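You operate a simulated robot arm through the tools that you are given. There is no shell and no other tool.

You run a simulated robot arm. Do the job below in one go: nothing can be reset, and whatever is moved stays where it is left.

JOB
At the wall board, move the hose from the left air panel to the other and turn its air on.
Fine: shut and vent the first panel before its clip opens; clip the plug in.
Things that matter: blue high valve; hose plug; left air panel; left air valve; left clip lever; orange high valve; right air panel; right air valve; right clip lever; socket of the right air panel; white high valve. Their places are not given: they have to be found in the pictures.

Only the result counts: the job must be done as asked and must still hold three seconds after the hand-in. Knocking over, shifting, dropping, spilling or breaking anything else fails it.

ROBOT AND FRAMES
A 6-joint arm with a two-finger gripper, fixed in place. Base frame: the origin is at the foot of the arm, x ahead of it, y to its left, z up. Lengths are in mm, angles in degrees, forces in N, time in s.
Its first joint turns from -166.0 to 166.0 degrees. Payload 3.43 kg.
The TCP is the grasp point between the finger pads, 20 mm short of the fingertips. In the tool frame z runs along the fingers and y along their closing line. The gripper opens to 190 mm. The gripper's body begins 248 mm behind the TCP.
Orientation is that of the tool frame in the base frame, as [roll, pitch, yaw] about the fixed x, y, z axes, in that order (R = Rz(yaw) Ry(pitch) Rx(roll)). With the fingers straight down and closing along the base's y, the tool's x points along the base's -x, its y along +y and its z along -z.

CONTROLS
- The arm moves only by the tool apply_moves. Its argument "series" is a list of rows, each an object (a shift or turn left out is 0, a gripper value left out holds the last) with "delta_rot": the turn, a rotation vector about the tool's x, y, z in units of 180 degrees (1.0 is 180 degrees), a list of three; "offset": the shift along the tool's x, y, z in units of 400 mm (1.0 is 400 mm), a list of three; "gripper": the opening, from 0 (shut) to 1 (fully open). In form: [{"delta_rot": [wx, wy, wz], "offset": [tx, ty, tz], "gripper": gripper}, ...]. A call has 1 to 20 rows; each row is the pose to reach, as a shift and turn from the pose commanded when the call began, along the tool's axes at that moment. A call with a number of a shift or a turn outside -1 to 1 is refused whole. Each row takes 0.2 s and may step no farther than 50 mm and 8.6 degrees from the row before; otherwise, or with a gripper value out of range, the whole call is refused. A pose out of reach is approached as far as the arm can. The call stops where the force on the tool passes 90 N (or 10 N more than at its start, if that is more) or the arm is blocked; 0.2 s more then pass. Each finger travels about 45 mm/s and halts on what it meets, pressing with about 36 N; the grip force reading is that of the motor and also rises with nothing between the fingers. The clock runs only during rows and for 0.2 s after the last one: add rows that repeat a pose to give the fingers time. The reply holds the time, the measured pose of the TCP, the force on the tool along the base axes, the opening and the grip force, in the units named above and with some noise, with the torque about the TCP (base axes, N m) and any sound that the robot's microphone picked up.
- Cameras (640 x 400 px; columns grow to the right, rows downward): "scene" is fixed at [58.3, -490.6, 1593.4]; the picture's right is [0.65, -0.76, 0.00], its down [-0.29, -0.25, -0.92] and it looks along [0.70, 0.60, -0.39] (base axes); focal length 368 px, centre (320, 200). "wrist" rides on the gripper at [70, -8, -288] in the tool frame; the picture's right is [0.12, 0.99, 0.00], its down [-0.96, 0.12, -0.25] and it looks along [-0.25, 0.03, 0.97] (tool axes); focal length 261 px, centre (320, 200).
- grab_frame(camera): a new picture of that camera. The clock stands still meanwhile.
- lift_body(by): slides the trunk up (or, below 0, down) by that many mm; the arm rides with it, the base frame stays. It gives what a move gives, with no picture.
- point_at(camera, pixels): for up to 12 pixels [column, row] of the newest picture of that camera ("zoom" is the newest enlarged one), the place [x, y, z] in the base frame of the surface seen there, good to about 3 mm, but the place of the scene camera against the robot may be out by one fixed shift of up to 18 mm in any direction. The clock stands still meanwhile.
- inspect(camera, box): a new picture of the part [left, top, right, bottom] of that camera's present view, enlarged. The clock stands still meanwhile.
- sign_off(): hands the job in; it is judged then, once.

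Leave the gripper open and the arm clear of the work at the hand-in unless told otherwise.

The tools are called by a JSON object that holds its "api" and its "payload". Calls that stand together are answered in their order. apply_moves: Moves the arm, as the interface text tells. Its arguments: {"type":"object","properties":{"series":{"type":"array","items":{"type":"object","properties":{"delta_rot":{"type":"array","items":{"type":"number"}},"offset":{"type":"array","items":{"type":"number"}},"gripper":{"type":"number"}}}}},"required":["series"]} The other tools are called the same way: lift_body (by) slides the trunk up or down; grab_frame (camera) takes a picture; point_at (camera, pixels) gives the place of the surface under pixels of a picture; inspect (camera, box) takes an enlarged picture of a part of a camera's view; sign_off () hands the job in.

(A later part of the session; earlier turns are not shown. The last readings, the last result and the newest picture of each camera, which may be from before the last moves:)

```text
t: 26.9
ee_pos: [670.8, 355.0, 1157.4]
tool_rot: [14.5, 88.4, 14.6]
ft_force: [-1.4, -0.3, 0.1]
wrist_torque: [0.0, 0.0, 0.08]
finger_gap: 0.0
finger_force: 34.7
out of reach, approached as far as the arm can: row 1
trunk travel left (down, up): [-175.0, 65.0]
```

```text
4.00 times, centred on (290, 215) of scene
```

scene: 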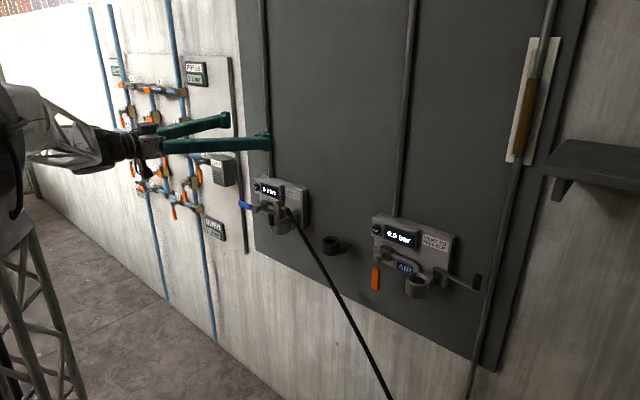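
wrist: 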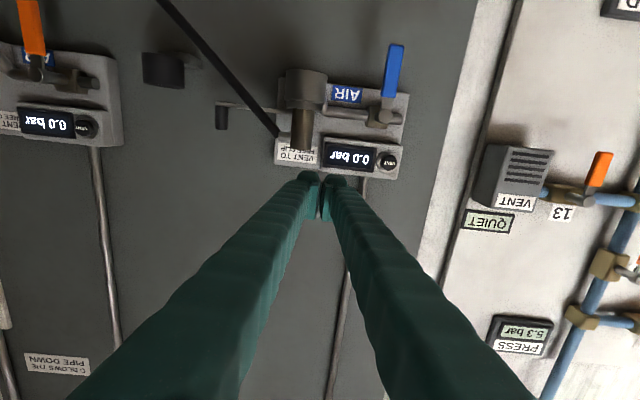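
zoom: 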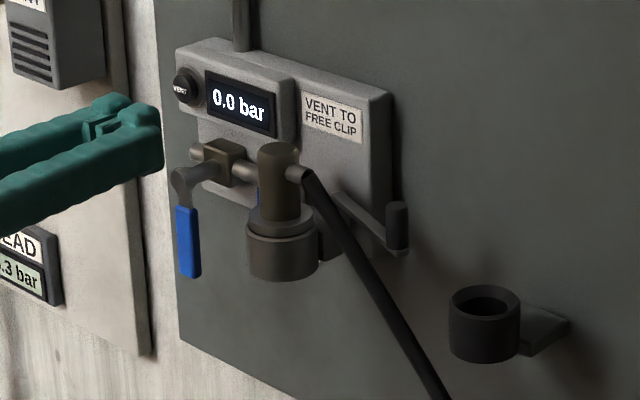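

The left lever has swung out to the side. I'll enlarge and measure it, and compare it with the right lever's open angle.

{"api": "inspect", "payload": {"camera": "wrist", "box": [200, 50, 340, 180]}}

{"api": "point_at", "payload": {"camera": "wrist", "pixels": [[222, 119], [218, 112], [245, 105], [262, 107], [303, 115], [301, 140], [305, 90], [160, 68], [32, 30], [35, 60], [293, 115], [312, 115]]}}

```text
3.08 times, centred on (270, 115) of wrist
```

zoom: 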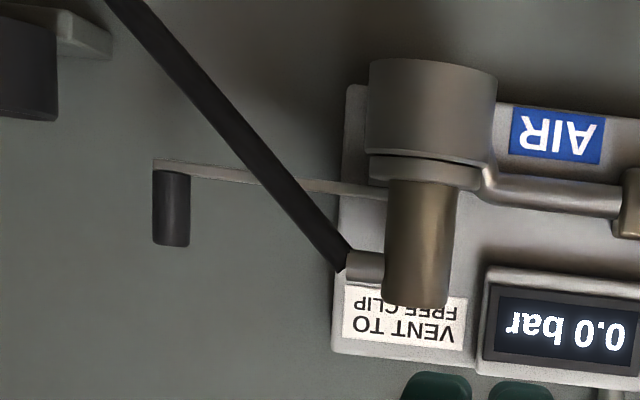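

```text
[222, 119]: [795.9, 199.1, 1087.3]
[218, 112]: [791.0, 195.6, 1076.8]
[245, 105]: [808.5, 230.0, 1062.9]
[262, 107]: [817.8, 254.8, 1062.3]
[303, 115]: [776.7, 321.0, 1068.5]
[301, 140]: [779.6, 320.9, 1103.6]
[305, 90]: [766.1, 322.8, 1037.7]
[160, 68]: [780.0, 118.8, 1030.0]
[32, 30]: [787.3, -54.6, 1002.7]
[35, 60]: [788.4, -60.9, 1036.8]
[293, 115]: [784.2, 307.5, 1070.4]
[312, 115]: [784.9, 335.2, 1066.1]
```

I'll compare both levers with the same (scene) camera to see whether the left one is as far open as the right one.

{"api": "inspect", "payload": {"camera": "scene", "box": [280, 190, 340, 240]}}

{"api": "point_at", "payload": {"camera": "zoom", "pixels": [[330, 160], [360, 180], [400, 215], [430, 240], [470, 180], [470, 150], [470, 230], [340, 190], [300, 160]]}}

```text
8.00 times, centred on (310, 215) of scene
```

zoom: 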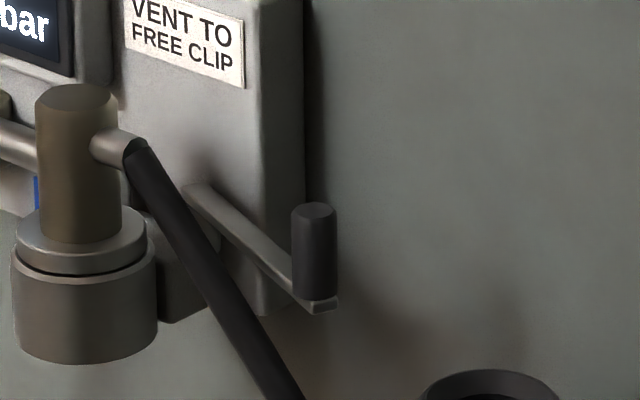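

```text
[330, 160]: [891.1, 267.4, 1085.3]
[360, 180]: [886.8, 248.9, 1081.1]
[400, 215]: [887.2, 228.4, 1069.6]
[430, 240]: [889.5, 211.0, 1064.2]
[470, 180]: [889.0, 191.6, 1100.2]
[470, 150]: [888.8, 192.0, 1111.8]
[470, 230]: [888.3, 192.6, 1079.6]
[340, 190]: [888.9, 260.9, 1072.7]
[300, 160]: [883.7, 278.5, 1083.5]
```

{"api": "point_at", "payload": {"camera": "zoom", "pixels": [[198, 188], [225, 210], [250, 233], [280, 262], [312, 300], [315, 250], [315, 215]]}}

{"api": "inspect", "payload": {"camera": "scene", "box": [430, 245, 490, 295]}}

```text
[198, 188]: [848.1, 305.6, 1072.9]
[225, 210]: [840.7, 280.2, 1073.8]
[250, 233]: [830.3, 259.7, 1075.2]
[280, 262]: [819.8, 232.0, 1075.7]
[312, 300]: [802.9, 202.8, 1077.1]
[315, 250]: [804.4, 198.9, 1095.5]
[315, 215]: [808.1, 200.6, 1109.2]
```

```text
8.00 times, centred on (460, 270) of scene
```

zoom: 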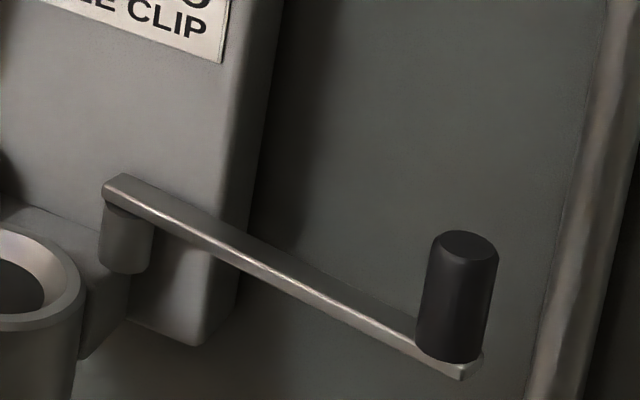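

{"api": "point_at", "payload": {"camera": "zoom", "pixels": [[120, 188], [180, 215], [240, 248], [300, 280], [360, 312], [400, 335], [465, 365], [455, 300], [455, 260]]}}

```text
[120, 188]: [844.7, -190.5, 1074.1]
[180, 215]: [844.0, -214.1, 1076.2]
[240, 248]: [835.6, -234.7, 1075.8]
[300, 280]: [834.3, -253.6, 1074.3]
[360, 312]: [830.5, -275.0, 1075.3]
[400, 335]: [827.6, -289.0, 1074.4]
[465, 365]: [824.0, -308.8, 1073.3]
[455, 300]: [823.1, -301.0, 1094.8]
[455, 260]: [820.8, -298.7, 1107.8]
```

The left lever sits at about 66° and the right one is open at about 80°, so I'll push the left one a little further. I'll tilt the tool 45° down, which reaches better at that spot, and nudge the knob toward the wall slowly.

{"api": "apply_moves", "payload": {"series": [{"delta_rot": [0, 0.0417, 0], "offset": [0.003, -0.0625, 0.012]}, {"delta_rot": [0, 0.0834, 0], "offset": [0.006, -0.125, 0.024]}, {"delta_rot": [0, 0.125, 0], "offset": [0.009, -0.1875, 0.036]}, {"delta_rot": [0, 0.1667, 0], "offset": [0.012, -0.25, 0.048]}, {"delta_rot": [0, 0.2084, 0], "offset": [0.015, -0.3125, 0.06]}, {"delta_rot": [0, 0.25, 0], "offset": [0.0175, -0.375, 0.0725]}, {"delta_rot": [0, 0.25, 0], "offset": [0.056, -0.375, 0.128]}, {"delta_rot": [0, 0.25, 0], "offset": [0.1185, -0.375, 0.1855]}, {"delta_rot": [0, 0.25, 0], "offset": [0.1635, -0.375, 0.193]}]}}

{"api": "grab_frame", "payload": {"camera": "wrist"}}

{"api": "inspect", "payload": {"camera": "scene", "box": [230, 165, 350, 265]}}

```text
t: 28.9
ee_pos: [755.2, 208.9, 1092.8]
tool_rot: [179.4, 46.7, 179.7]
ft_force: [-1.3, 0.0, -0.6]
wrist_torque: [0.03, -0.01, 0.04]
finger_gap: 0.0
finger_force: 34.1
trunk travel left (down, up): [-175.0, 65.0]
```

```text
taken
```

wrist: 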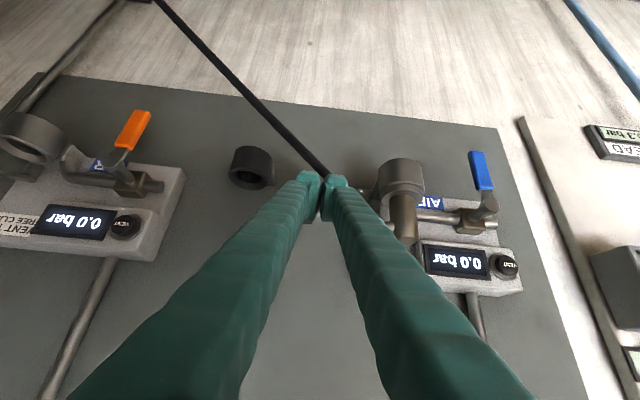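

```text
4.00 times, centred on (290, 215) of scene
```

zoom: 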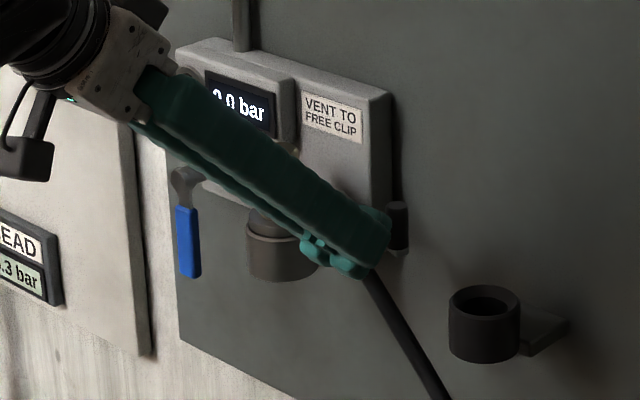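

The tip is just in front of the knob at (755,209,1093). I'll push straight toward the wall in small steps.

{"api": "apply_moves", "payload": {"series": [{"offset": [-0.0086, 0, 0.0091]}, {"offset": [-0.0172, 0, 0.0182]}, {"offset": [-0.0257, 0, 0.0273]}, {"offset": [-0.0343, 0, 0.0364]}, {"offset": [-0.0429, 0, 0.0455]}, {"offset": [-0.0514, 0, 0.0546]}, {"offset": [-0.06, 0, 0.0637]}]}}

{"api": "grab_frame", "payload": {"camera": "wrist"}}

{"api": "inspect", "payload": {"camera": "scene", "box": [230, 165, 350, 265]}}

```text
t: 30.5
ee_pos: [788.8, 209.1, 1092.0]
tool_rot: [179.5, 46.5, 179.7]
ft_force: [-12.7, -1.7, -0.8]
wrist_torque: [0.01, 0.04, -0.2]
finger_gap: 0.0
finger_force: 34.0
trunk travel left (down, up): [-175.0, 65.0]
```

```text
taken
```

wrist: 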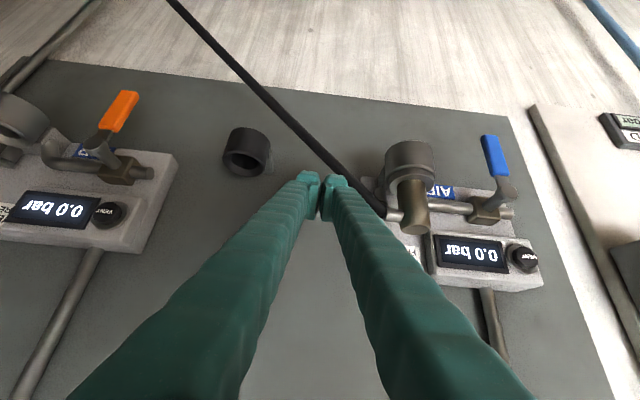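

```text
4.00 times, centred on (290, 215) of scene
```

zoom: 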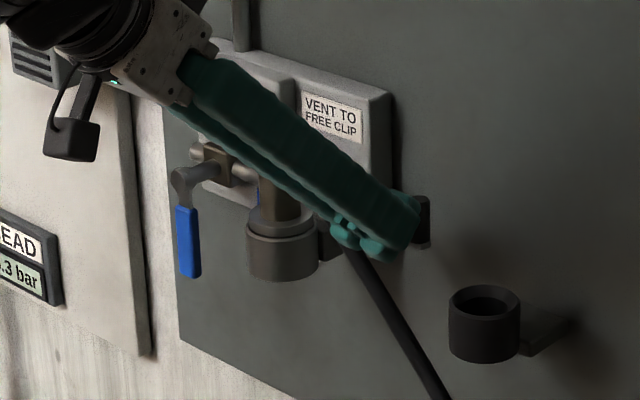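

The knob is moving with only about 13 N. I'll push a little more, then back away to check.

{"api": "apply_moves", "payload": {"series": [{"offset": [-0.0069, 0, 0.0073]}, {"offset": [-0.0137, 0, 0.0146]}, {"offset": [-0.0137, 0, 0.0146]}]}}

{"api": "apply_moves", "payload": {"series": [{"offset": [0.03, 0, -0.06]}, {"offset": [0.03, 0, -0.16]}, {"offset": [0.03, 0.06, -0.26]}, {"offset": [0.03, 0.12, -0.36]}, {"offset": [0.03, 0.18, -0.42]}]}}

{"api": "grab_frame", "payload": {"camera": "wrist"}}

{"api": "inspect", "payload": {"camera": "scene", "box": [230, 165, 350, 265]}}

```text
t: 31.1
ee_pos: [788.6, 208.8, 1093.9]
tool_rot: [179.4, 46.4, 179.7]
ft_force: [-77.4, 26.2, 15.7]
wrist_torque: [-0.45, -0.64, -0.55]
finger_gap: 0.1
finger_force: 34.4
trunk travel left (down, up): [-175.0, 65.0]
stopped in row 3: the force on the tool passed its limit at 98 N (the readings are from after the stop); the commanded pose is now the measured one
```

```text
t: 32.3
ee_pos: [662.1, 278.2, 1199.4]
tool_rot: [179.4, 46.3, 179.5]
ft_force: [-0.9, -0.4, -1.0]
wrist_torque: [0.04, 0.04, 0.03]
finger_gap: 0.0
finger_force: 34.5
trunk travel left (down, up): [-175.0, 65.0]
```

```text
taken
```

wrist: 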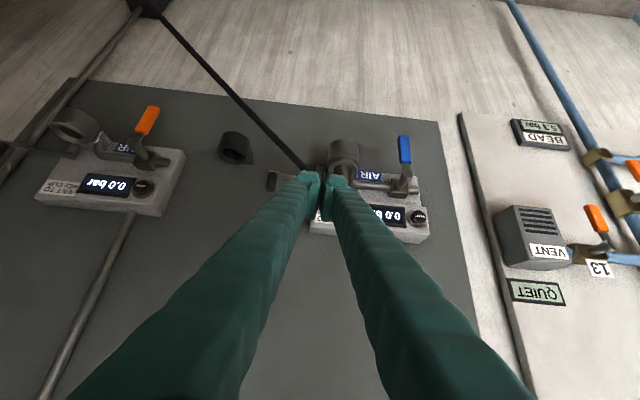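

```text
4.00 times, centred on (290, 215) of scene
```

zoom: 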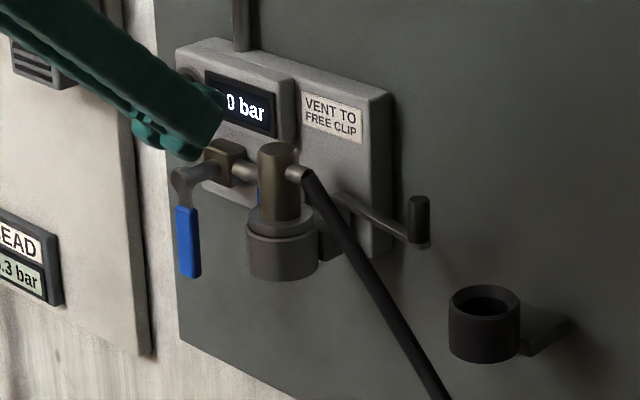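

The left lever is now hard against its open stop, matching the right one. I'll study the plug and its hose stub closely before gripping it.

{"api": "inspect", "payload": {"camera": "scene", "box": [280, 190, 320, 240]}}

{"api": "point_at", "payload": {"camera": "zoom", "pixels": [[235, 40], [235, 100], [235, 150], [200, 170], [270, 170], [225, 222], [225, 250], [300, 80], [320, 110], [360, 200], [225, 300], [140, 200]]}}

```text
8.00 times, centred on (300, 215) of scene
```

zoom: 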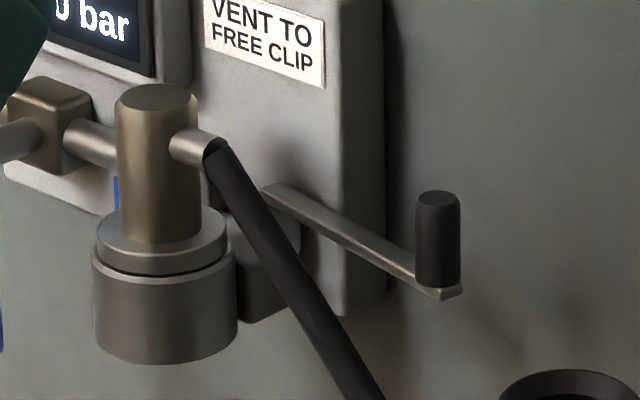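

```text
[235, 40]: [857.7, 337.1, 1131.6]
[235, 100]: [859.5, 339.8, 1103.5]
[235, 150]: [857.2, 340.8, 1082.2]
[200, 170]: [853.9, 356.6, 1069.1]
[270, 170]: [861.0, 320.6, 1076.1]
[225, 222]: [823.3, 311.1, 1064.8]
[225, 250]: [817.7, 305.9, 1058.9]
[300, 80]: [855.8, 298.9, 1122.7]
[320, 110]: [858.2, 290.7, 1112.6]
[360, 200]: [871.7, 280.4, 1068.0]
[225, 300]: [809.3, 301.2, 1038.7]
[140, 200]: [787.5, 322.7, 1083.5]
```

The picture's centre differs from what I assumed, so I'll point again at the plug (157,100–240), flange (160,250) and stub (195,145).

{"api": "point_at", "payload": {"camera": "zoom", "pixels": [[157, 98], [157, 115], [157, 170], [160, 232], [122, 170], [192, 190], [110, 240], [212, 238], [160, 262], [190, 145], [205, 143], [160, 320]]}}

```text
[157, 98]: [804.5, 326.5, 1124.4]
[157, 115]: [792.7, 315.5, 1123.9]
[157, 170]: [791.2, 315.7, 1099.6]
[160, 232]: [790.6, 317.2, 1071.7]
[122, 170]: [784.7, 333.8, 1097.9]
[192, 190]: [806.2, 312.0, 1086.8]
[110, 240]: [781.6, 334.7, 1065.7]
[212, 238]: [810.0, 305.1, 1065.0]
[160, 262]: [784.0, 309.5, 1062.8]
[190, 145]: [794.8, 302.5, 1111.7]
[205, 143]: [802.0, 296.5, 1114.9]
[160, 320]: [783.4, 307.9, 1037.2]
```

In robot terms the plug axis is about (795.5,323), its top is at z≈1114, the flange top is at ≈1056, and the hose stub points to −y at z≈1098. The stub rules out gripping across y, so I'll grip across x with the tool tilted, coming from above and the −y side. First I'll measure the display housing's edge and the plate for clearance.

{"api": "point_at", "payload": {"camera": "zoom", "pixels": [[150, 60], [165, 50], [188, 50], [185, 75], [230, 120], [360, 100], [380, 200], [275, 190], [262, 188], [290, 205]]}}

```text
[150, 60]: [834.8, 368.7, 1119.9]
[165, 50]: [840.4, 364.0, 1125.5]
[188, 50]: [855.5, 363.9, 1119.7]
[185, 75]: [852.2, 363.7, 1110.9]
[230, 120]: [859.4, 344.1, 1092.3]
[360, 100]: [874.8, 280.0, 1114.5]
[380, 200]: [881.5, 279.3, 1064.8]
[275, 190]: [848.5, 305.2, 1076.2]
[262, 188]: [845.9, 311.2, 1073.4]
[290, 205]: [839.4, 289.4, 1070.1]
```

Clearances look fine with the pads at z≈1102 and a gap of about 50 mm. I'll raise the arm, swing the tool 78° about the vertical so it closes across x with the body toward −y, and open to about 51 mm.

{"api": "apply_moves", "payload": {"series": [{"delta_rot": [-0.0313, 0, -0.03], "offset": [-0.0141, 0.0055, -0.0073], "gripper": 0.27}, {"delta_rot": [-0.0627, 0, -0.0599], "offset": [-0.0282, 0.011, -0.0146]}, {"delta_rot": [-0.094, 0, -0.0898], "offset": [-0.0423, 0.0165, -0.0219]}, {"delta_rot": [-0.1253, 0, -0.1198], "offset": [-0.0564, 0.022, -0.0292]}, {"delta_rot": [-0.1567, 0, -0.1497], "offset": [-0.0705, 0.0275, -0.0365]}, {"delta_rot": [-0.188, 0, -0.1796], "offset": [-0.0846, 0.033, -0.0438]}, {"delta_rot": [-0.2193, 0, -0.2096], "offset": [-0.0987, 0.0385, -0.0511]}, {"delta_rot": [-0.2506, 0, -0.2395], "offset": [-0.1128, 0.044, -0.0584]}, {"delta_rot": [-0.282, 0, -0.2695], "offset": [-0.1269, 0.0495, -0.0657]}, {"delta_rot": [-0.3133, 0, -0.2994], "offset": [-0.141, 0.055, -0.073]}]}}

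{"api": "grab_frame", "payload": {"camera": "wrist"}}

{"api": "grab_frame", "payload": {"camera": "scene"}}

```text
t: 34.5
ee_pos: [681.5, 298.9, 1259.3]
tool_rot: [179.9, 46.7, -102.2]
ft_force: [-0.3, 0.0, 0.6]
wrist_torque: [-0.15, -0.13, -0.16]
finger_gap: 51.1
finger_force: 0.2
trunk travel left (down, up): [-175.0, 65.0]
```

```text
taken
```

wrist: 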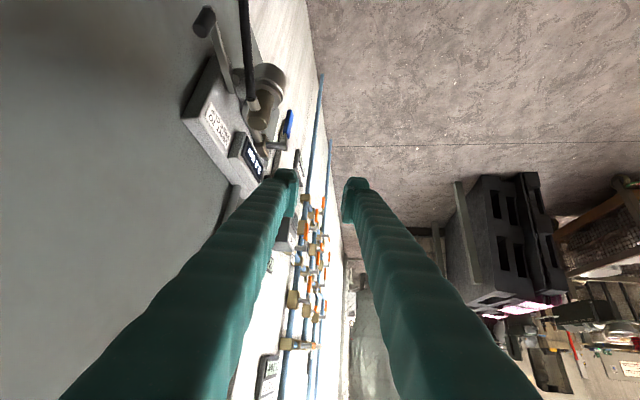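

```text
taken
```

scene: 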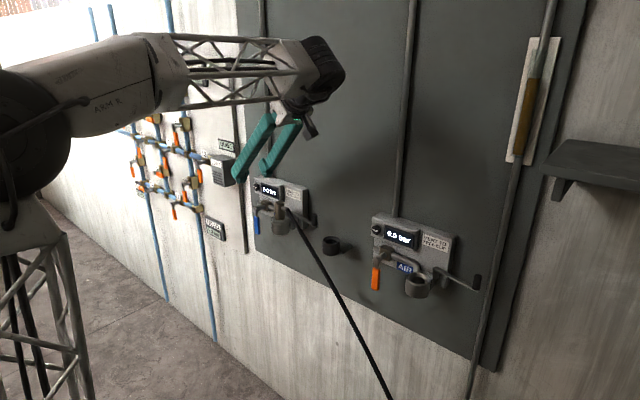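

The tool is in the wanted orientation. The plug shows at about (262,108) in the wrist view, so I'll enlarge and measure it from here.

{"api": "inspect", "payload": {"camera": "wrist", "box": [190, 40, 310, 170]}}

```text
3.08 times, centred on (250, 105) of wrist
```

zoom: 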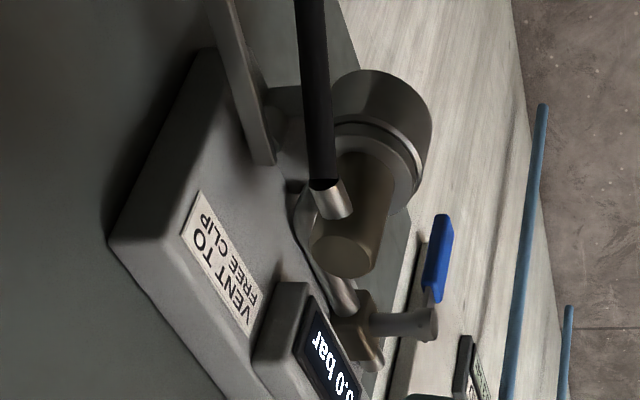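

{"api": "point_at", "payload": {"camera": "zoom", "pixels": [[345, 252], [320, 245], [370, 255], [335, 198], [318, 185], [375, 190], [410, 180], [318, 120], [255, 130], [210, 245], [345, 236], [345, 268]]}}

```text
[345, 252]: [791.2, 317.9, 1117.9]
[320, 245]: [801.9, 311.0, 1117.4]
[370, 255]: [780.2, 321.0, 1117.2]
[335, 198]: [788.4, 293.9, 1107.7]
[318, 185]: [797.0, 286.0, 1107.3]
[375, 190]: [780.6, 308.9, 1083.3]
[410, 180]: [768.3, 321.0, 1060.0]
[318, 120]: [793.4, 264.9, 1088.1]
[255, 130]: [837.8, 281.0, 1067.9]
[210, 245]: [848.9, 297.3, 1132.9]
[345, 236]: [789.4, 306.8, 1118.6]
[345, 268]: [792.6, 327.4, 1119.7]
```

From here the plug top is near (792,319,1118), so I'll aim between the readings at (793.5,321). I'll move to a spot 110 mm back along the approach line.

{"api": "apply_moves", "payload": {"series": [{"offset": [0.05, -0.065, 0.0185], "gripper": 0.27}, {"offset": [0.1025, -0.1308, 0.037]}, {"offset": [0.154, -0.196, 0.0555]}, {"offset": [0.205, -0.2615, 0.074]}]}}

{"api": "grab_frame", "payload": {"camera": "wrist"}}

{"api": "grab_frame", "payload": {"camera": "scene"}}

```text
t: 35.5
ee_pos: [777.5, 244.8, 1179.6]
tool_rot: [180.0, 46.8, -102.1]
ft_force: [-0.5, 0.4, 0.6]
wrist_torque: [-0.16, -0.07, -0.13]
finger_gap: 51.6
finger_force: 0.0
trunk travel left (down, up): [-175.0, 65.0]
```

```text
taken
```

wrist: 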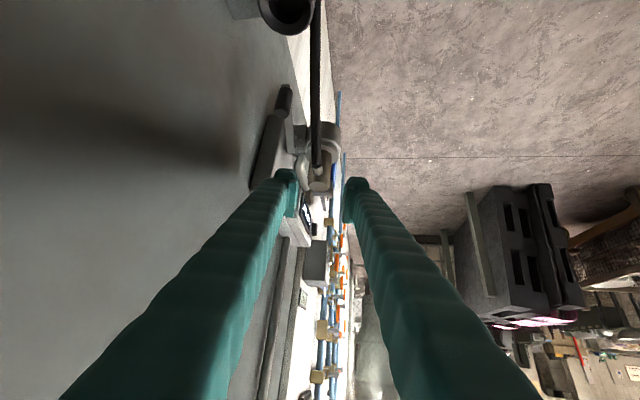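

```text
taken
```

scene: 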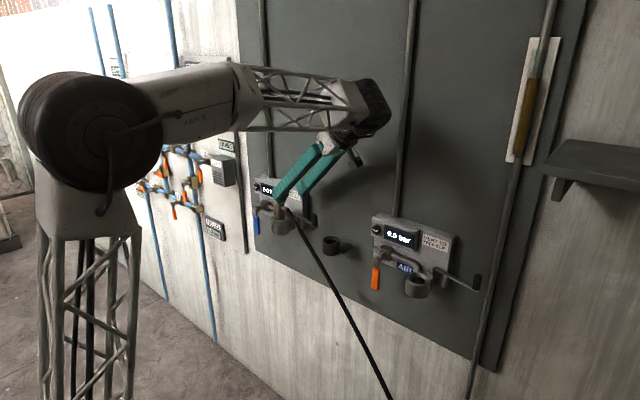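

I'll enlarge the area between the fingertips to check the alignment with the plug.

{"api": "inspect", "payload": {"camera": "wrist", "box": [260, 100, 380, 240]}}

```text
2.86 times, centred on (320, 170) of wrist
```

zoom: 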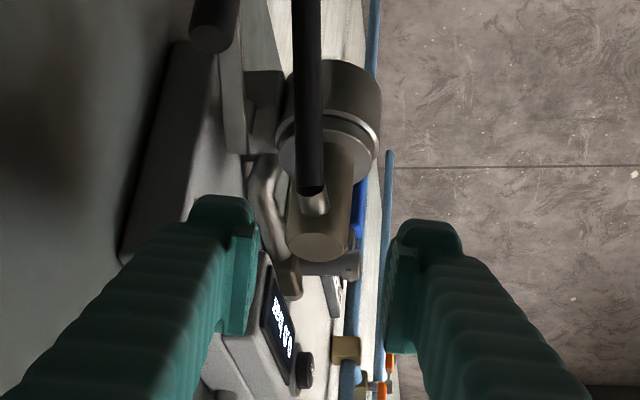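

{"api": "point_at", "payload": {"camera": "zoom", "pixels": [[318, 245], [292, 240], [345, 240], [318, 230], [318, 258], [325, 215], [345, 200], [250, 230], [395, 240], [310, 150], [232, 225], [410, 230]]}}

```text
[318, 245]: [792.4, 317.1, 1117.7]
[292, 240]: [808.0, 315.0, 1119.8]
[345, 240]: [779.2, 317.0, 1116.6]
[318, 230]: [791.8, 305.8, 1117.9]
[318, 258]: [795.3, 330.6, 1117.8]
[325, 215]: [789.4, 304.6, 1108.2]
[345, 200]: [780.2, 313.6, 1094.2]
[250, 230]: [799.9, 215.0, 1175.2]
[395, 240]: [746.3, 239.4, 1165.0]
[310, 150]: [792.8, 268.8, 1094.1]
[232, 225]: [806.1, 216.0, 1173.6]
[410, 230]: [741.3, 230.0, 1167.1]
```

The plug top centre is at (793.6,319,1118), on the approach line. I'll advance along the tool axis about 107 mm with the fingers still open.

{"api": "apply_moves", "payload": {"series": [{"offset": [0.001, 0, 0.05]}, {"offset": [0.002, 0, 0.1]}, {"offset": [0.003, 0, 0.15]}, {"offset": [0.004, 0, 0.19]}, {"offset": [0.0055, 0, 0.23]}, {"offset": [0.0068, 0, 0.269]}]}}

{"api": "inspect", "payload": {"camera": "wrist", "box": [260, 100, 380, 240]}}

{"api": "inspect", "payload": {"camera": "scene", "box": [250, 130, 410, 250]}}

```text
t: 36.9
ee_pos: [791.6, 315.7, 1103.1]
tool_rot: [179.9, 46.7, -102.2]
ft_force: [-5.2, -2.0, 1.0]
wrist_torque: [0.02, -0.09, -0.07]
finger_gap: 48.3
finger_force: 0.0
trunk travel left (down, up): [-175.0, 65.0]
```

```text
2.86 times, centred on (320, 170) of wrist
```

zoom: 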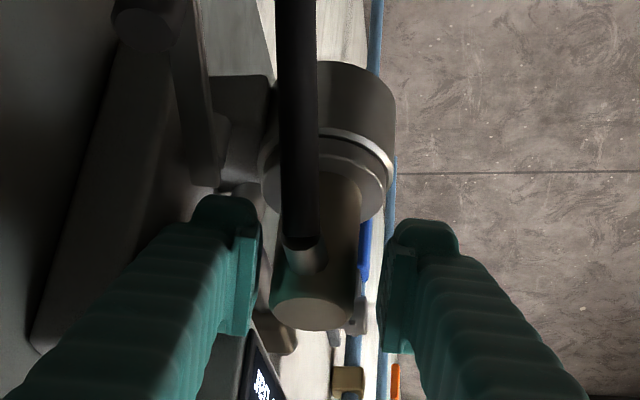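

```text
3.33 times, centred on (330, 190) of scene
```

zoom: 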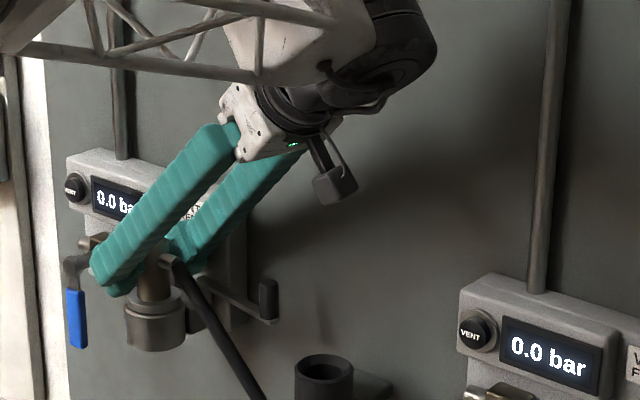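

The plug is between the pads, with a slight touch of about 5 N. Now I close on it.

{"api": "apply_moves", "payload": {"series": [{"offset": [0, 0, 0], "gripper": 0}, {"offset": [0, 0, 0]}, {"offset": [0, 0, 0]}, {"offset": [0, 0, 0]}, {"offset": [0, 0, 0]}]}}

{"api": "inspect", "payload": {"camera": "wrist", "box": [260, 100, 380, 240]}}

{"api": "inspect", "payload": {"camera": "scene", "box": [250, 150, 340, 240]}}

```text
t: 38.1
ee_pos: [792.7, 317.0, 1102.6]
tool_rot: [180.0, 46.6, -102.2]
ft_force: [1.1, 0.2, 1.2]
wrist_torque: [0.0, -0.04, 0.03]
finger_gap: 32.8
finger_force: 36.2
trunk travel left (down, up): [-175.0, 65.0]
```

```text
2.86 times, centred on (320, 170) of wrist
```

zoom: 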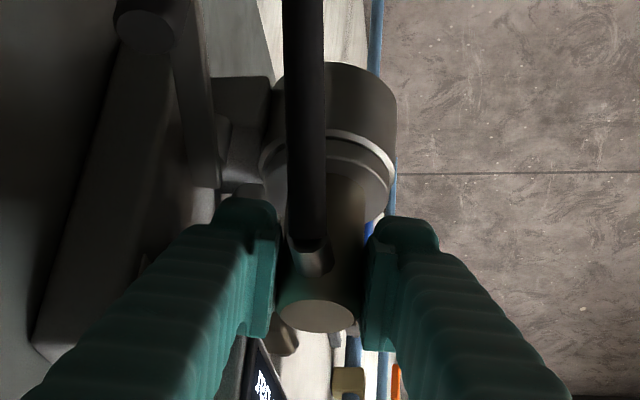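

```text
4.44 times, centred on (295, 195) of scene
```

zoom: 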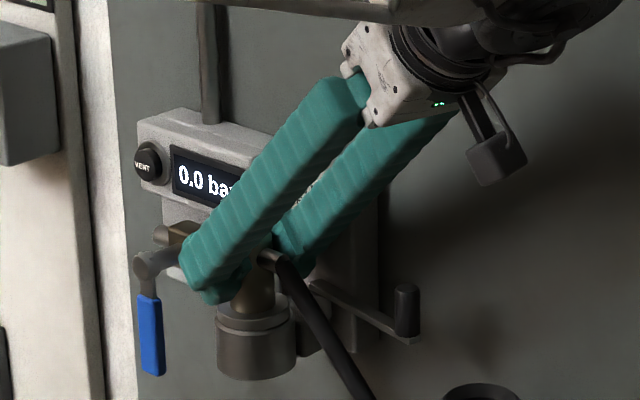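

The plug is gripped (32.8 mm, 36 N). I'll lift it straight up slowly.

{"api": "apply_moves", "payload": {"series": [{"offset": [-0.0091, 0, -0.0086], "gripper": 0}, {"offset": [-0.0182, 0, -0.0172]}, {"offset": [-0.0273, 0, -0.0257]}, {"offset": [-0.0364, 0, -0.0343]}, {"offset": [-0.0546, 0, -0.0515]}, {"offset": [-0.0728, 0, -0.0686]}, {"offset": [-0.091, 0, -0.0858]}, {"offset": [-0.1092, 0, -0.1029]}, {"offset": [-0.1274, 0, -0.12]}, {"offset": [-0.1456, 0, -0.1372]}]}}

{"api": "grab_frame", "payload": {"camera": "wrist"}}

{"api": "inspect", "payload": {"camera": "scene", "box": [250, 130, 410, 250]}}

```text
t: 40.3
ee_pos: [793.4, 317.3, 1182.7]
tool_rot: [180.0, 46.6, -102.1]
ft_force: [0.5, 0.5, -1.2]
wrist_torque: [-0.01, -0.01, 0.01]
finger_gap: 32.5
finger_force: 36.0
trunk travel left (down, up): [-175.0, 65.0]
```

```text
taken
```

wrist: 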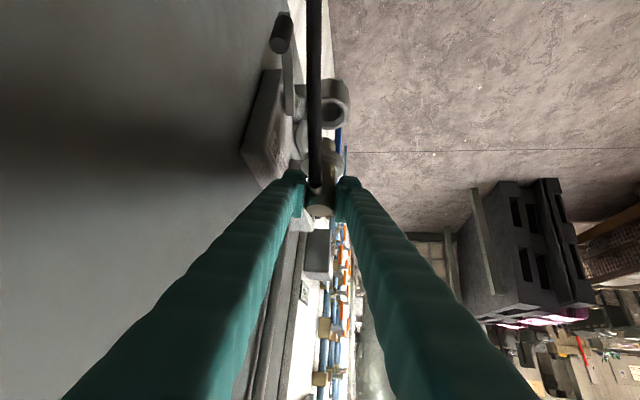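

```text
3.33 times, centred on (330, 190) of scene
```

zoom: 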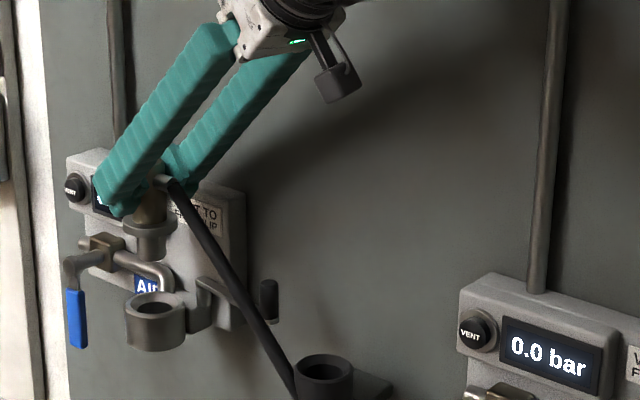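

The plug is free of the left socket. I'll back out from the wall to x≈750 and rise to z≈1235, then swing right toward y≈−120. On the way I'll turn the tool −95° about the vertical, so the hose leads toward the robot and the body stays away from the wall.

{"api": "apply_moves", "payload": {"series": [{"offset": [0.007, 0.0243, -0.0708], "gripper": 0}, {"offset": [0.014, 0.0487, -0.1417]}, {"offset": [0.021, 0.073, -0.2125]}, {"delta_rot": [0.032, 0, 0.0302], "offset": [0.0737, 0.0565, -0.2685]}, {"delta_rot": [0.064, 0, 0.0604], "offset": [0.1264, 0.0399, -0.3244]}, {"delta_rot": [0.0961, 0, 0.0905], "offset": [0.1791, 0.0234, -0.3804]}, {"delta_rot": [0.1281, 0, 0.1207], "offset": [0.2318, 0.0068, -0.4363]}, {"delta_rot": [0.1601, 0, 0.1509], "offset": [0.2845, -0.0097, -0.4923]}, {"delta_rot": [0.1921, 0, 0.1811], "offset": [0.3372, -0.0262, -0.5483]}, {"delta_rot": [0.2241, 0, 0.2113], "offset": [0.3899, -0.0428, -0.6042]}, {"delta_rot": [0.2562, 0, 0.2414], "offset": [0.4426, -0.0593, -0.6602]}, {"delta_rot": [0.2882, 0, 0.2716], "offset": [0.4953, -0.0759, -0.7161]}, {"delta_rot": [0.3202, 0, 0.3018], "offset": [0.548, -0.0924, -0.7721]}, {"delta_rot": [0.3522, 0, 0.332], "offset": [0.6007, -0.1089, -0.8281]}, {"delta_rot": [0.3842, 0, 0.3621], "offset": [0.6534, -0.1255, -0.884]}]}}

{"api": "grab_frame", "payload": {"camera": "wrist"}}

{"api": "grab_frame", "payload": {"camera": "scene"}}

```text
t: 43.5
ee_pos: [751.1, -120.5, 1236.6]
tool_rot: [-179.8, 46.8, 162.9]
ft_force: [-0.8, 0.1, -0.5]
wrist_torque: [0.01, 0.0, 0.04]
finger_gap: 32.6
finger_force: 36.1
trunk travel left (down, up): [-175.0, 65.0]
```

```text
taken
```

wrist: 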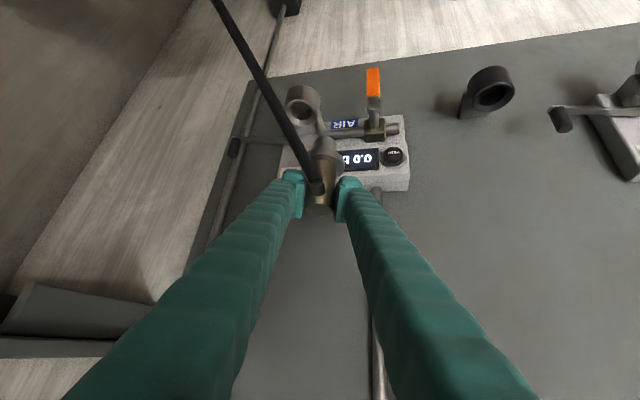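

```text
taken
```

scene: 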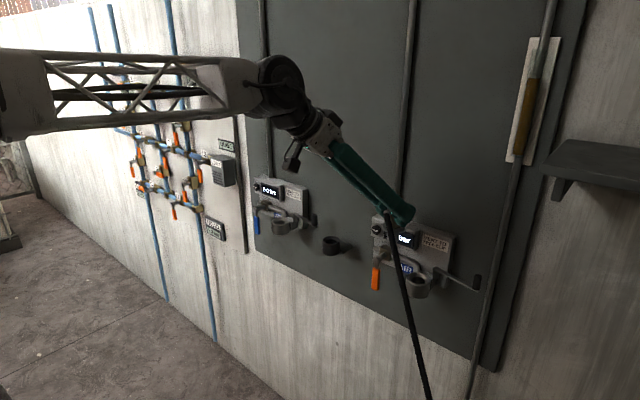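

The plug is held over the right panel at (751,−120,1237). I'll measure the right socket in the wrist view (rim near (303,103)) and the plug's own bottom.

{"api": "inspect", "payload": {"camera": "wrist", "box": [220, 60, 420, 220]}}

{"api": "inspect", "payload": {"camera": "scene", "box": [350, 170, 500, 310]}}

```text
2.50 times, centred on (320, 140) of wrist
```

zoom: 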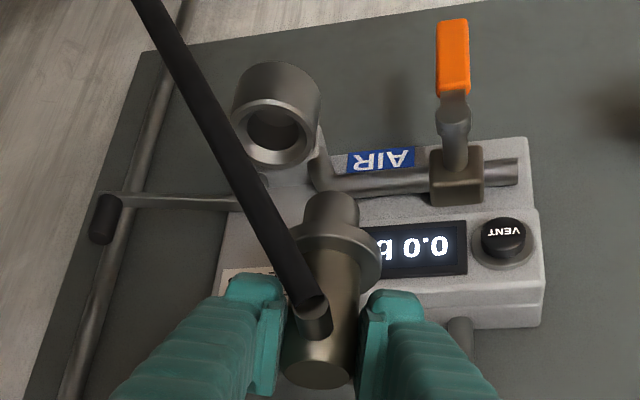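

```text
2.86 times, centred on (425, 240) of scene
```

zoom: 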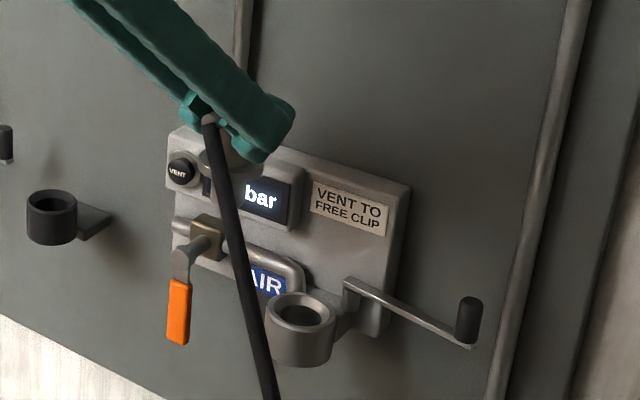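

I'll read rim points of the right socket and the plug's flange and spigot from the wrist picture.

{"api": "point_at", "payload": {"camera": "wrist", "pixels": [[300.8, 123.5], [288.5, 115], [314, 115], [292, 121], [310, 121], [300.8, 112], [324, 133], [325, 152], [341, 165], [304, 155], [320, 210], [318, 196]]}}

{"api": "inspect", "payload": {"camera": "wrist", "box": [270, 70, 350, 140]}}

```text
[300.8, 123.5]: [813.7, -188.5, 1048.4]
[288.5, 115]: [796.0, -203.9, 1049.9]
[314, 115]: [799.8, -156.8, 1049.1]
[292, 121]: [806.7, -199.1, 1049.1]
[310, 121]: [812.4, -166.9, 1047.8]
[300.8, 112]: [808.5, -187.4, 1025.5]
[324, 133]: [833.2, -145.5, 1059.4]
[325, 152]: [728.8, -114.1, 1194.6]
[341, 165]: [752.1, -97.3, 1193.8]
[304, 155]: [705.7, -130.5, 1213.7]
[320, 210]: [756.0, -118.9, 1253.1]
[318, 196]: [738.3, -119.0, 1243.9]
```

```text
5.71 times, centred on (310, 105) of wrist
```

zoom: 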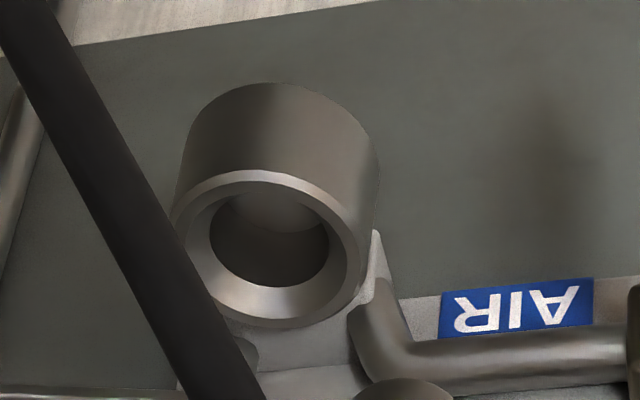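

I'll take finer rim points from this enlarged view.

{"api": "point_at", "payload": {"camera": "zoom", "pixels": [[278, 320], [265, 177], [355, 255], [182, 225], [340, 215], [240, 312], [330, 300], [215, 190], [300, 183], [278, 288], [225, 260], [325, 250]]}}

```text
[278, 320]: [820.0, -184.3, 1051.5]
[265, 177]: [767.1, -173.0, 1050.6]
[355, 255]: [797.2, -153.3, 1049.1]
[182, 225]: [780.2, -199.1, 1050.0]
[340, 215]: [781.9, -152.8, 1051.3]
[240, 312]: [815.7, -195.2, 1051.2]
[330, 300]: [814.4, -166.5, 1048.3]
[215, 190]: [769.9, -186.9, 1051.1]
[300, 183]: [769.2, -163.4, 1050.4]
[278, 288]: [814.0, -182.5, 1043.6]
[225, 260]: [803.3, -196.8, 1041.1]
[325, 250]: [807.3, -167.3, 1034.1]
```

The right socket rim is at z≈1050.5, with its centre near (793.3,−178). In the hand, the plug axis sits about 2 mm ahead of the TCP. I'll move over the socket at TCP z≈1170 and check from above.

{"api": "apply_moves", "payload": {"series": [{"offset": [0.0065, -0.0266, 0.0533], "gripper": 0}, {"offset": [0.013, -0.0533, 0.1067]}, {"offset": [0.0195, -0.0799, 0.16]}, {"offset": [0.026, -0.1065, 0.2133]}, {"offset": [0.026, -0.1065, 0.2133]}]}}

{"api": "inspect", "payload": {"camera": "wrist", "box": [260, 110, 380, 230]}}

{"api": "inspect", "payload": {"camera": "scene", "box": [370, 200, 480, 310]}}

```text
t: 44.7
ee_pos: [792.1, -178.1, 1168.1]
tool_rot: [-179.8, 46.6, 162.9]
ft_force: [0.2, -0.3, -1.0]
wrist_torque: [0.02, -0.02, -0.01]
finger_gap: 32.3
finger_force: 36.0
trunk travel left (down, up): [-175.0, 65.0]
```

```text
3.33 times, centred on (320, 170) of wrist
```

zoom: 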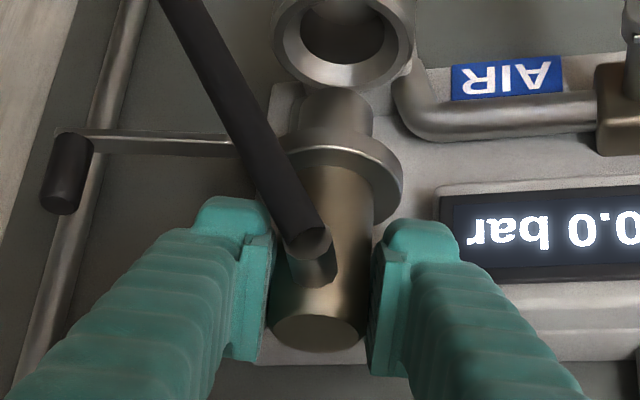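

```text
3.64 times, centred on (425, 255) of scene
```

zoom: 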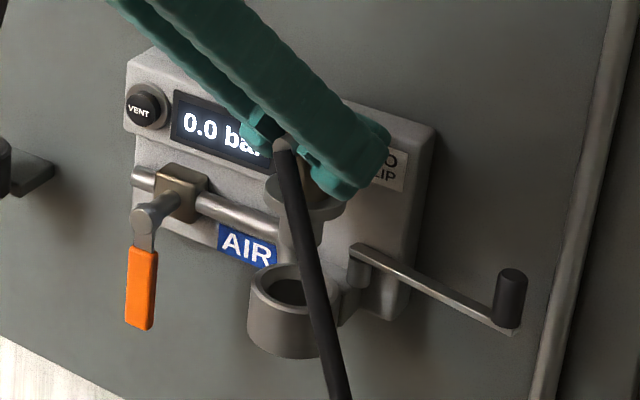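

I'll measure the socket rim and the plug together in one wrist view to align them.

{"api": "inspect", "payload": {"camera": "wrist", "box": [280, 100, 370, 200]}}

```text
4.00 times, centred on (325, 150) of wrist
```

zoom: 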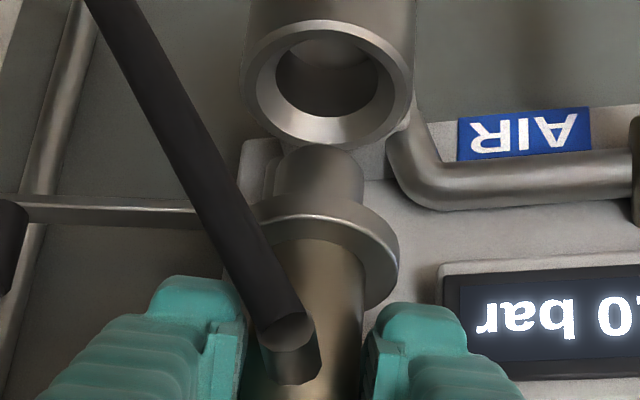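

{"api": "point_at", "payload": {"camera": "zoom", "pixels": [[249, 95], [406, 92], [325, 140], [290, 130], [365, 130], [262, 50], [392, 48], [325, 25], [392, 250], [320, 153], [356, 170], [285, 170]]}}

{"api": "point_at", "payload": {"camera": "zoom", "pixels": [[395, 270], [375, 300], [320, 206], [350, 212], [280, 212], [385, 235], [330, 165], [300, 157], [345, 157], [330, 185], [340, 300], [320, 390]]}}

```text
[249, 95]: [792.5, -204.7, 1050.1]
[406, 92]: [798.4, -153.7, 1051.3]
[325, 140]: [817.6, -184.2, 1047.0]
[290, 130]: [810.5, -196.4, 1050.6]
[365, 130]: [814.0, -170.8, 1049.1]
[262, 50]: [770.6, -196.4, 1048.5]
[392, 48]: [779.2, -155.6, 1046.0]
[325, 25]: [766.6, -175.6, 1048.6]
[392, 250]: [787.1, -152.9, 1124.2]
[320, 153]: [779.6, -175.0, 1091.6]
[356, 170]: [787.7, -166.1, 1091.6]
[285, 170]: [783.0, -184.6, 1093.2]
```

```text
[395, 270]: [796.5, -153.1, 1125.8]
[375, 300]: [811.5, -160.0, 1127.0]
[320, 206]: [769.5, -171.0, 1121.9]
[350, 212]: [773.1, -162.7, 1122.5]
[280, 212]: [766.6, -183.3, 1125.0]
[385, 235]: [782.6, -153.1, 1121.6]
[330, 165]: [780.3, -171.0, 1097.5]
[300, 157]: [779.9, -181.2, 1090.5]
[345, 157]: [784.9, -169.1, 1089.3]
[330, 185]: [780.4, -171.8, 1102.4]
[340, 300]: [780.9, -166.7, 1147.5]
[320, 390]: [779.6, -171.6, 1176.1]
```

The plug axis is at about (792.3,−177.5) and the socket centre at (792.5,−178.8), so they are nearly in line. The spigot radius is about 12.6 in a hole of roughly 15.8. I'll shift 1 mm in −y and lower slowly.

{"api": "apply_moves", "payload": {"series": [{"offset": [0.0177, -0.0024, 0.0177], "gripper": 0}, {"offset": [0.0358, -0.0024, 0.0349]}, {"offset": [0.0449, -0.0024, 0.0435]}, {"offset": [0.054, -0.0024, 0.0521]}, {"offset": [0.0631, -0.0024, 0.0606]}, {"offset": [0.0722, -0.0024, 0.0692]}, {"offset": [0.0813, -0.0024, 0.0778]}, {"offset": [0.0903, -0.0024, 0.0864]}, {"offset": [0.0994, -0.0024, 0.095]}, {"offset": [0.1085, -0.0024, 0.1036]}]}}

{"api": "inspect", "payload": {"camera": "wrist", "box": [260, 100, 380, 220]}}

{"api": "inspect", "payload": {"camera": "scene", "box": [370, 200, 480, 310]}}

```text
t: 46.9
ee_pos: [790.9, -178.4, 1109.0]
tool_rot: [-180.0, 46.7, 162.8]
ft_force: [0.3, 0.1, -0.8]
wrist_torque: [0.03, -0.01, 0.0]
finger_gap: 32.4
finger_force: 35.4
trunk travel left (down, up): [-175.0, 65.0]
```

```text
3.33 times, centred on (320, 160) of wrist
```

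zoom: 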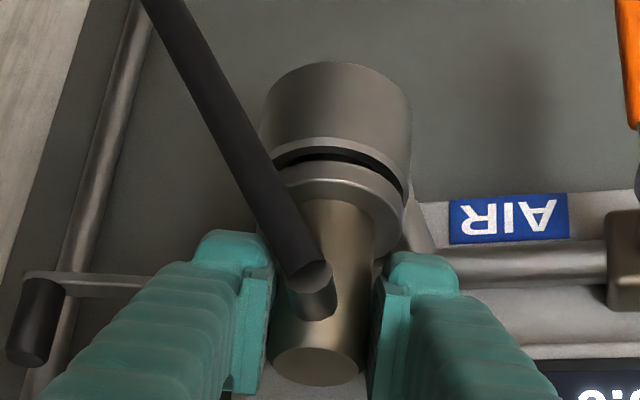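

```text
3.64 times, centred on (425, 255) of scene
```

zoom: 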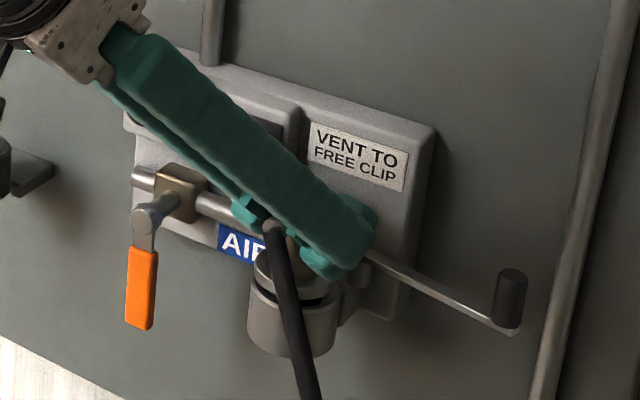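

The spigot is in the socket with a gap of about 6 mm left under the flange. I'll press down gently in 1.5 mm steps.

{"api": "apply_moves", "payload": {"series": [{"offset": [0.0027, 0, 0.0026], "gripper": 0}, {"offset": [0.0055, 0, 0.0052]}, {"offset": [0.0082, 0, 0.0077]}, {"offset": [0.0109, 0, 0.0103]}, {"offset": [0.0127, 0, 0.012]}, {"offset": [0.0145, 0, 0.0137]}]}}

{"api": "inspect", "payload": {"camera": "wrist", "box": [260, 100, 380, 220]}}

{"api": "inspect", "payload": {"camera": "scene", "box": [370, 200, 480, 310]}}

```text
t: 48.3
ee_pos: [788.0, -176.9, 1101.7]
tool_rot: [-179.9, 46.7, 162.9]
ft_force: [0.6, 0.2, 1.9]
wrist_torque: [0.05, -0.07, 0.02]
finger_gap: 32.2
finger_force: 36.4
trunk travel left (down, up): [-175.0, 65.0]
```

```text
3.33 times, centred on (320, 160) of wrist
```

zoom: 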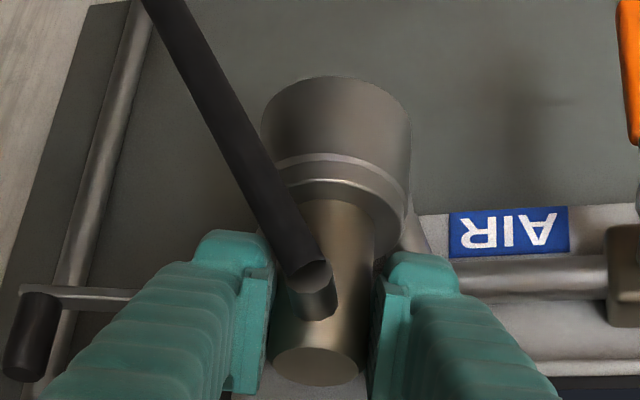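

```text
3.64 times, centred on (425, 255) of scene
```

zoom: 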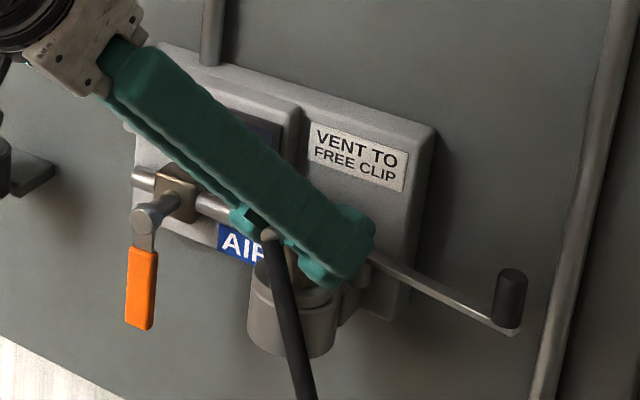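

The flange now looks seated, at z 1101.7 against 1102.6 on the left side. I'll press 2–3 mm more to be sure it bottoms.

{"api": "apply_moves", "payload": {"series": [{"offset": [0.0018, 0, 0.0017], "gripper": 0}, {"offset": [0.0036, 0, 0.0034]}, {"offset": [0.0054, 0, 0.0052]}]}}

{"api": "inspect", "payload": {"camera": "wrist", "box": [280, 110, 360, 190]}}

```text
t: 49.1
ee_pos: [791.7, -177.3, 1100.6]
tool_rot: [-179.9, 46.9, 162.9]
ft_force: [-2.3, 0.5, 30.7]
wrist_torque: [-0.05, -0.04, 0.07]
finger_gap: 32.3
finger_force: 36.1
trunk travel left (down, up): [-175.0, 65.0]
```

```text
5.00 times, centred on (320, 150) of wrist
```

zoom: 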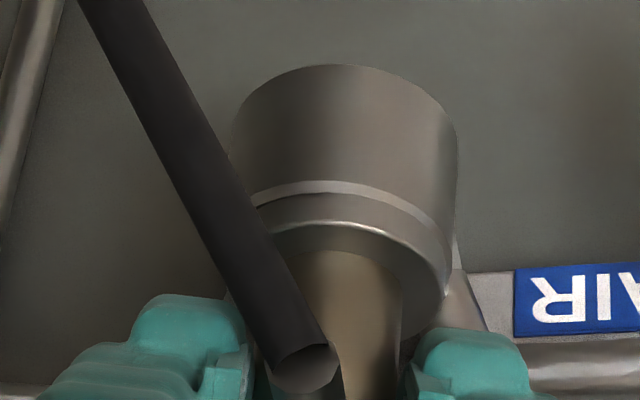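

An upward force of 31 N shows the plug is seated. I'll open the fingers to about 52 mm and back away along the tool axis.

{"api": "apply_moves", "payload": {"series": [{"offset": [0, 0, 0], "gripper": 0.27}, {"offset": [0, 0, 0]}, {"offset": [0, 0, 0]}, {"offset": [0, 0, -0.05]}, {"offset": [0, 0, -0.1]}, {"offset": [0, 0, -0.16]}, {"offset": [0, 0, -0.22]}, {"offset": [0, 0, -0.3]}]}}

{"api": "grab_frame", "payload": {"camera": "wrist"}}

{"api": "inspect", "payload": {"camera": "scene", "box": [370, 200, 480, 310]}}

```text
t: 50.9
ee_pos: [708.0, -151.5, 1178.6]
tool_rot: [-179.9, 46.6, 162.9]
ft_force: [0.7, -0.4, -1.6]
wrist_torque: [-0.01, 0.06, -0.02]
finger_gap: 51.2
finger_force: 0.1
trunk travel left (down, up): [-175.0, 65.0]
```

```text
taken
```

wrist: 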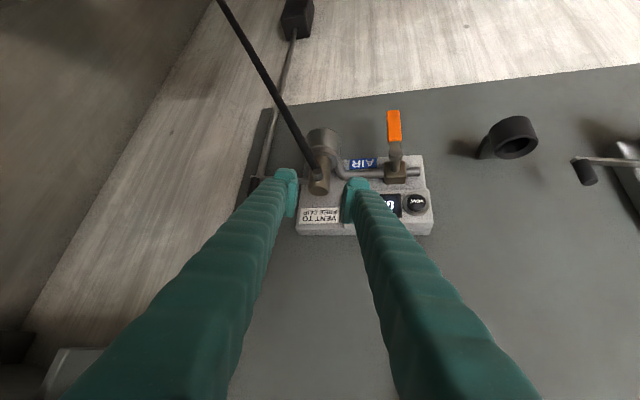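

```text
3.64 times, centred on (425, 255) of scene
```

zoom: 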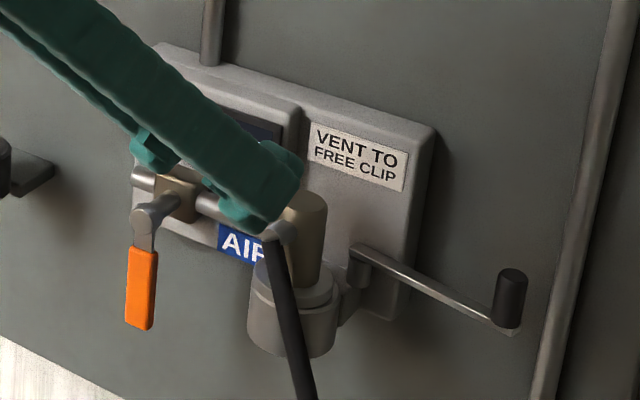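

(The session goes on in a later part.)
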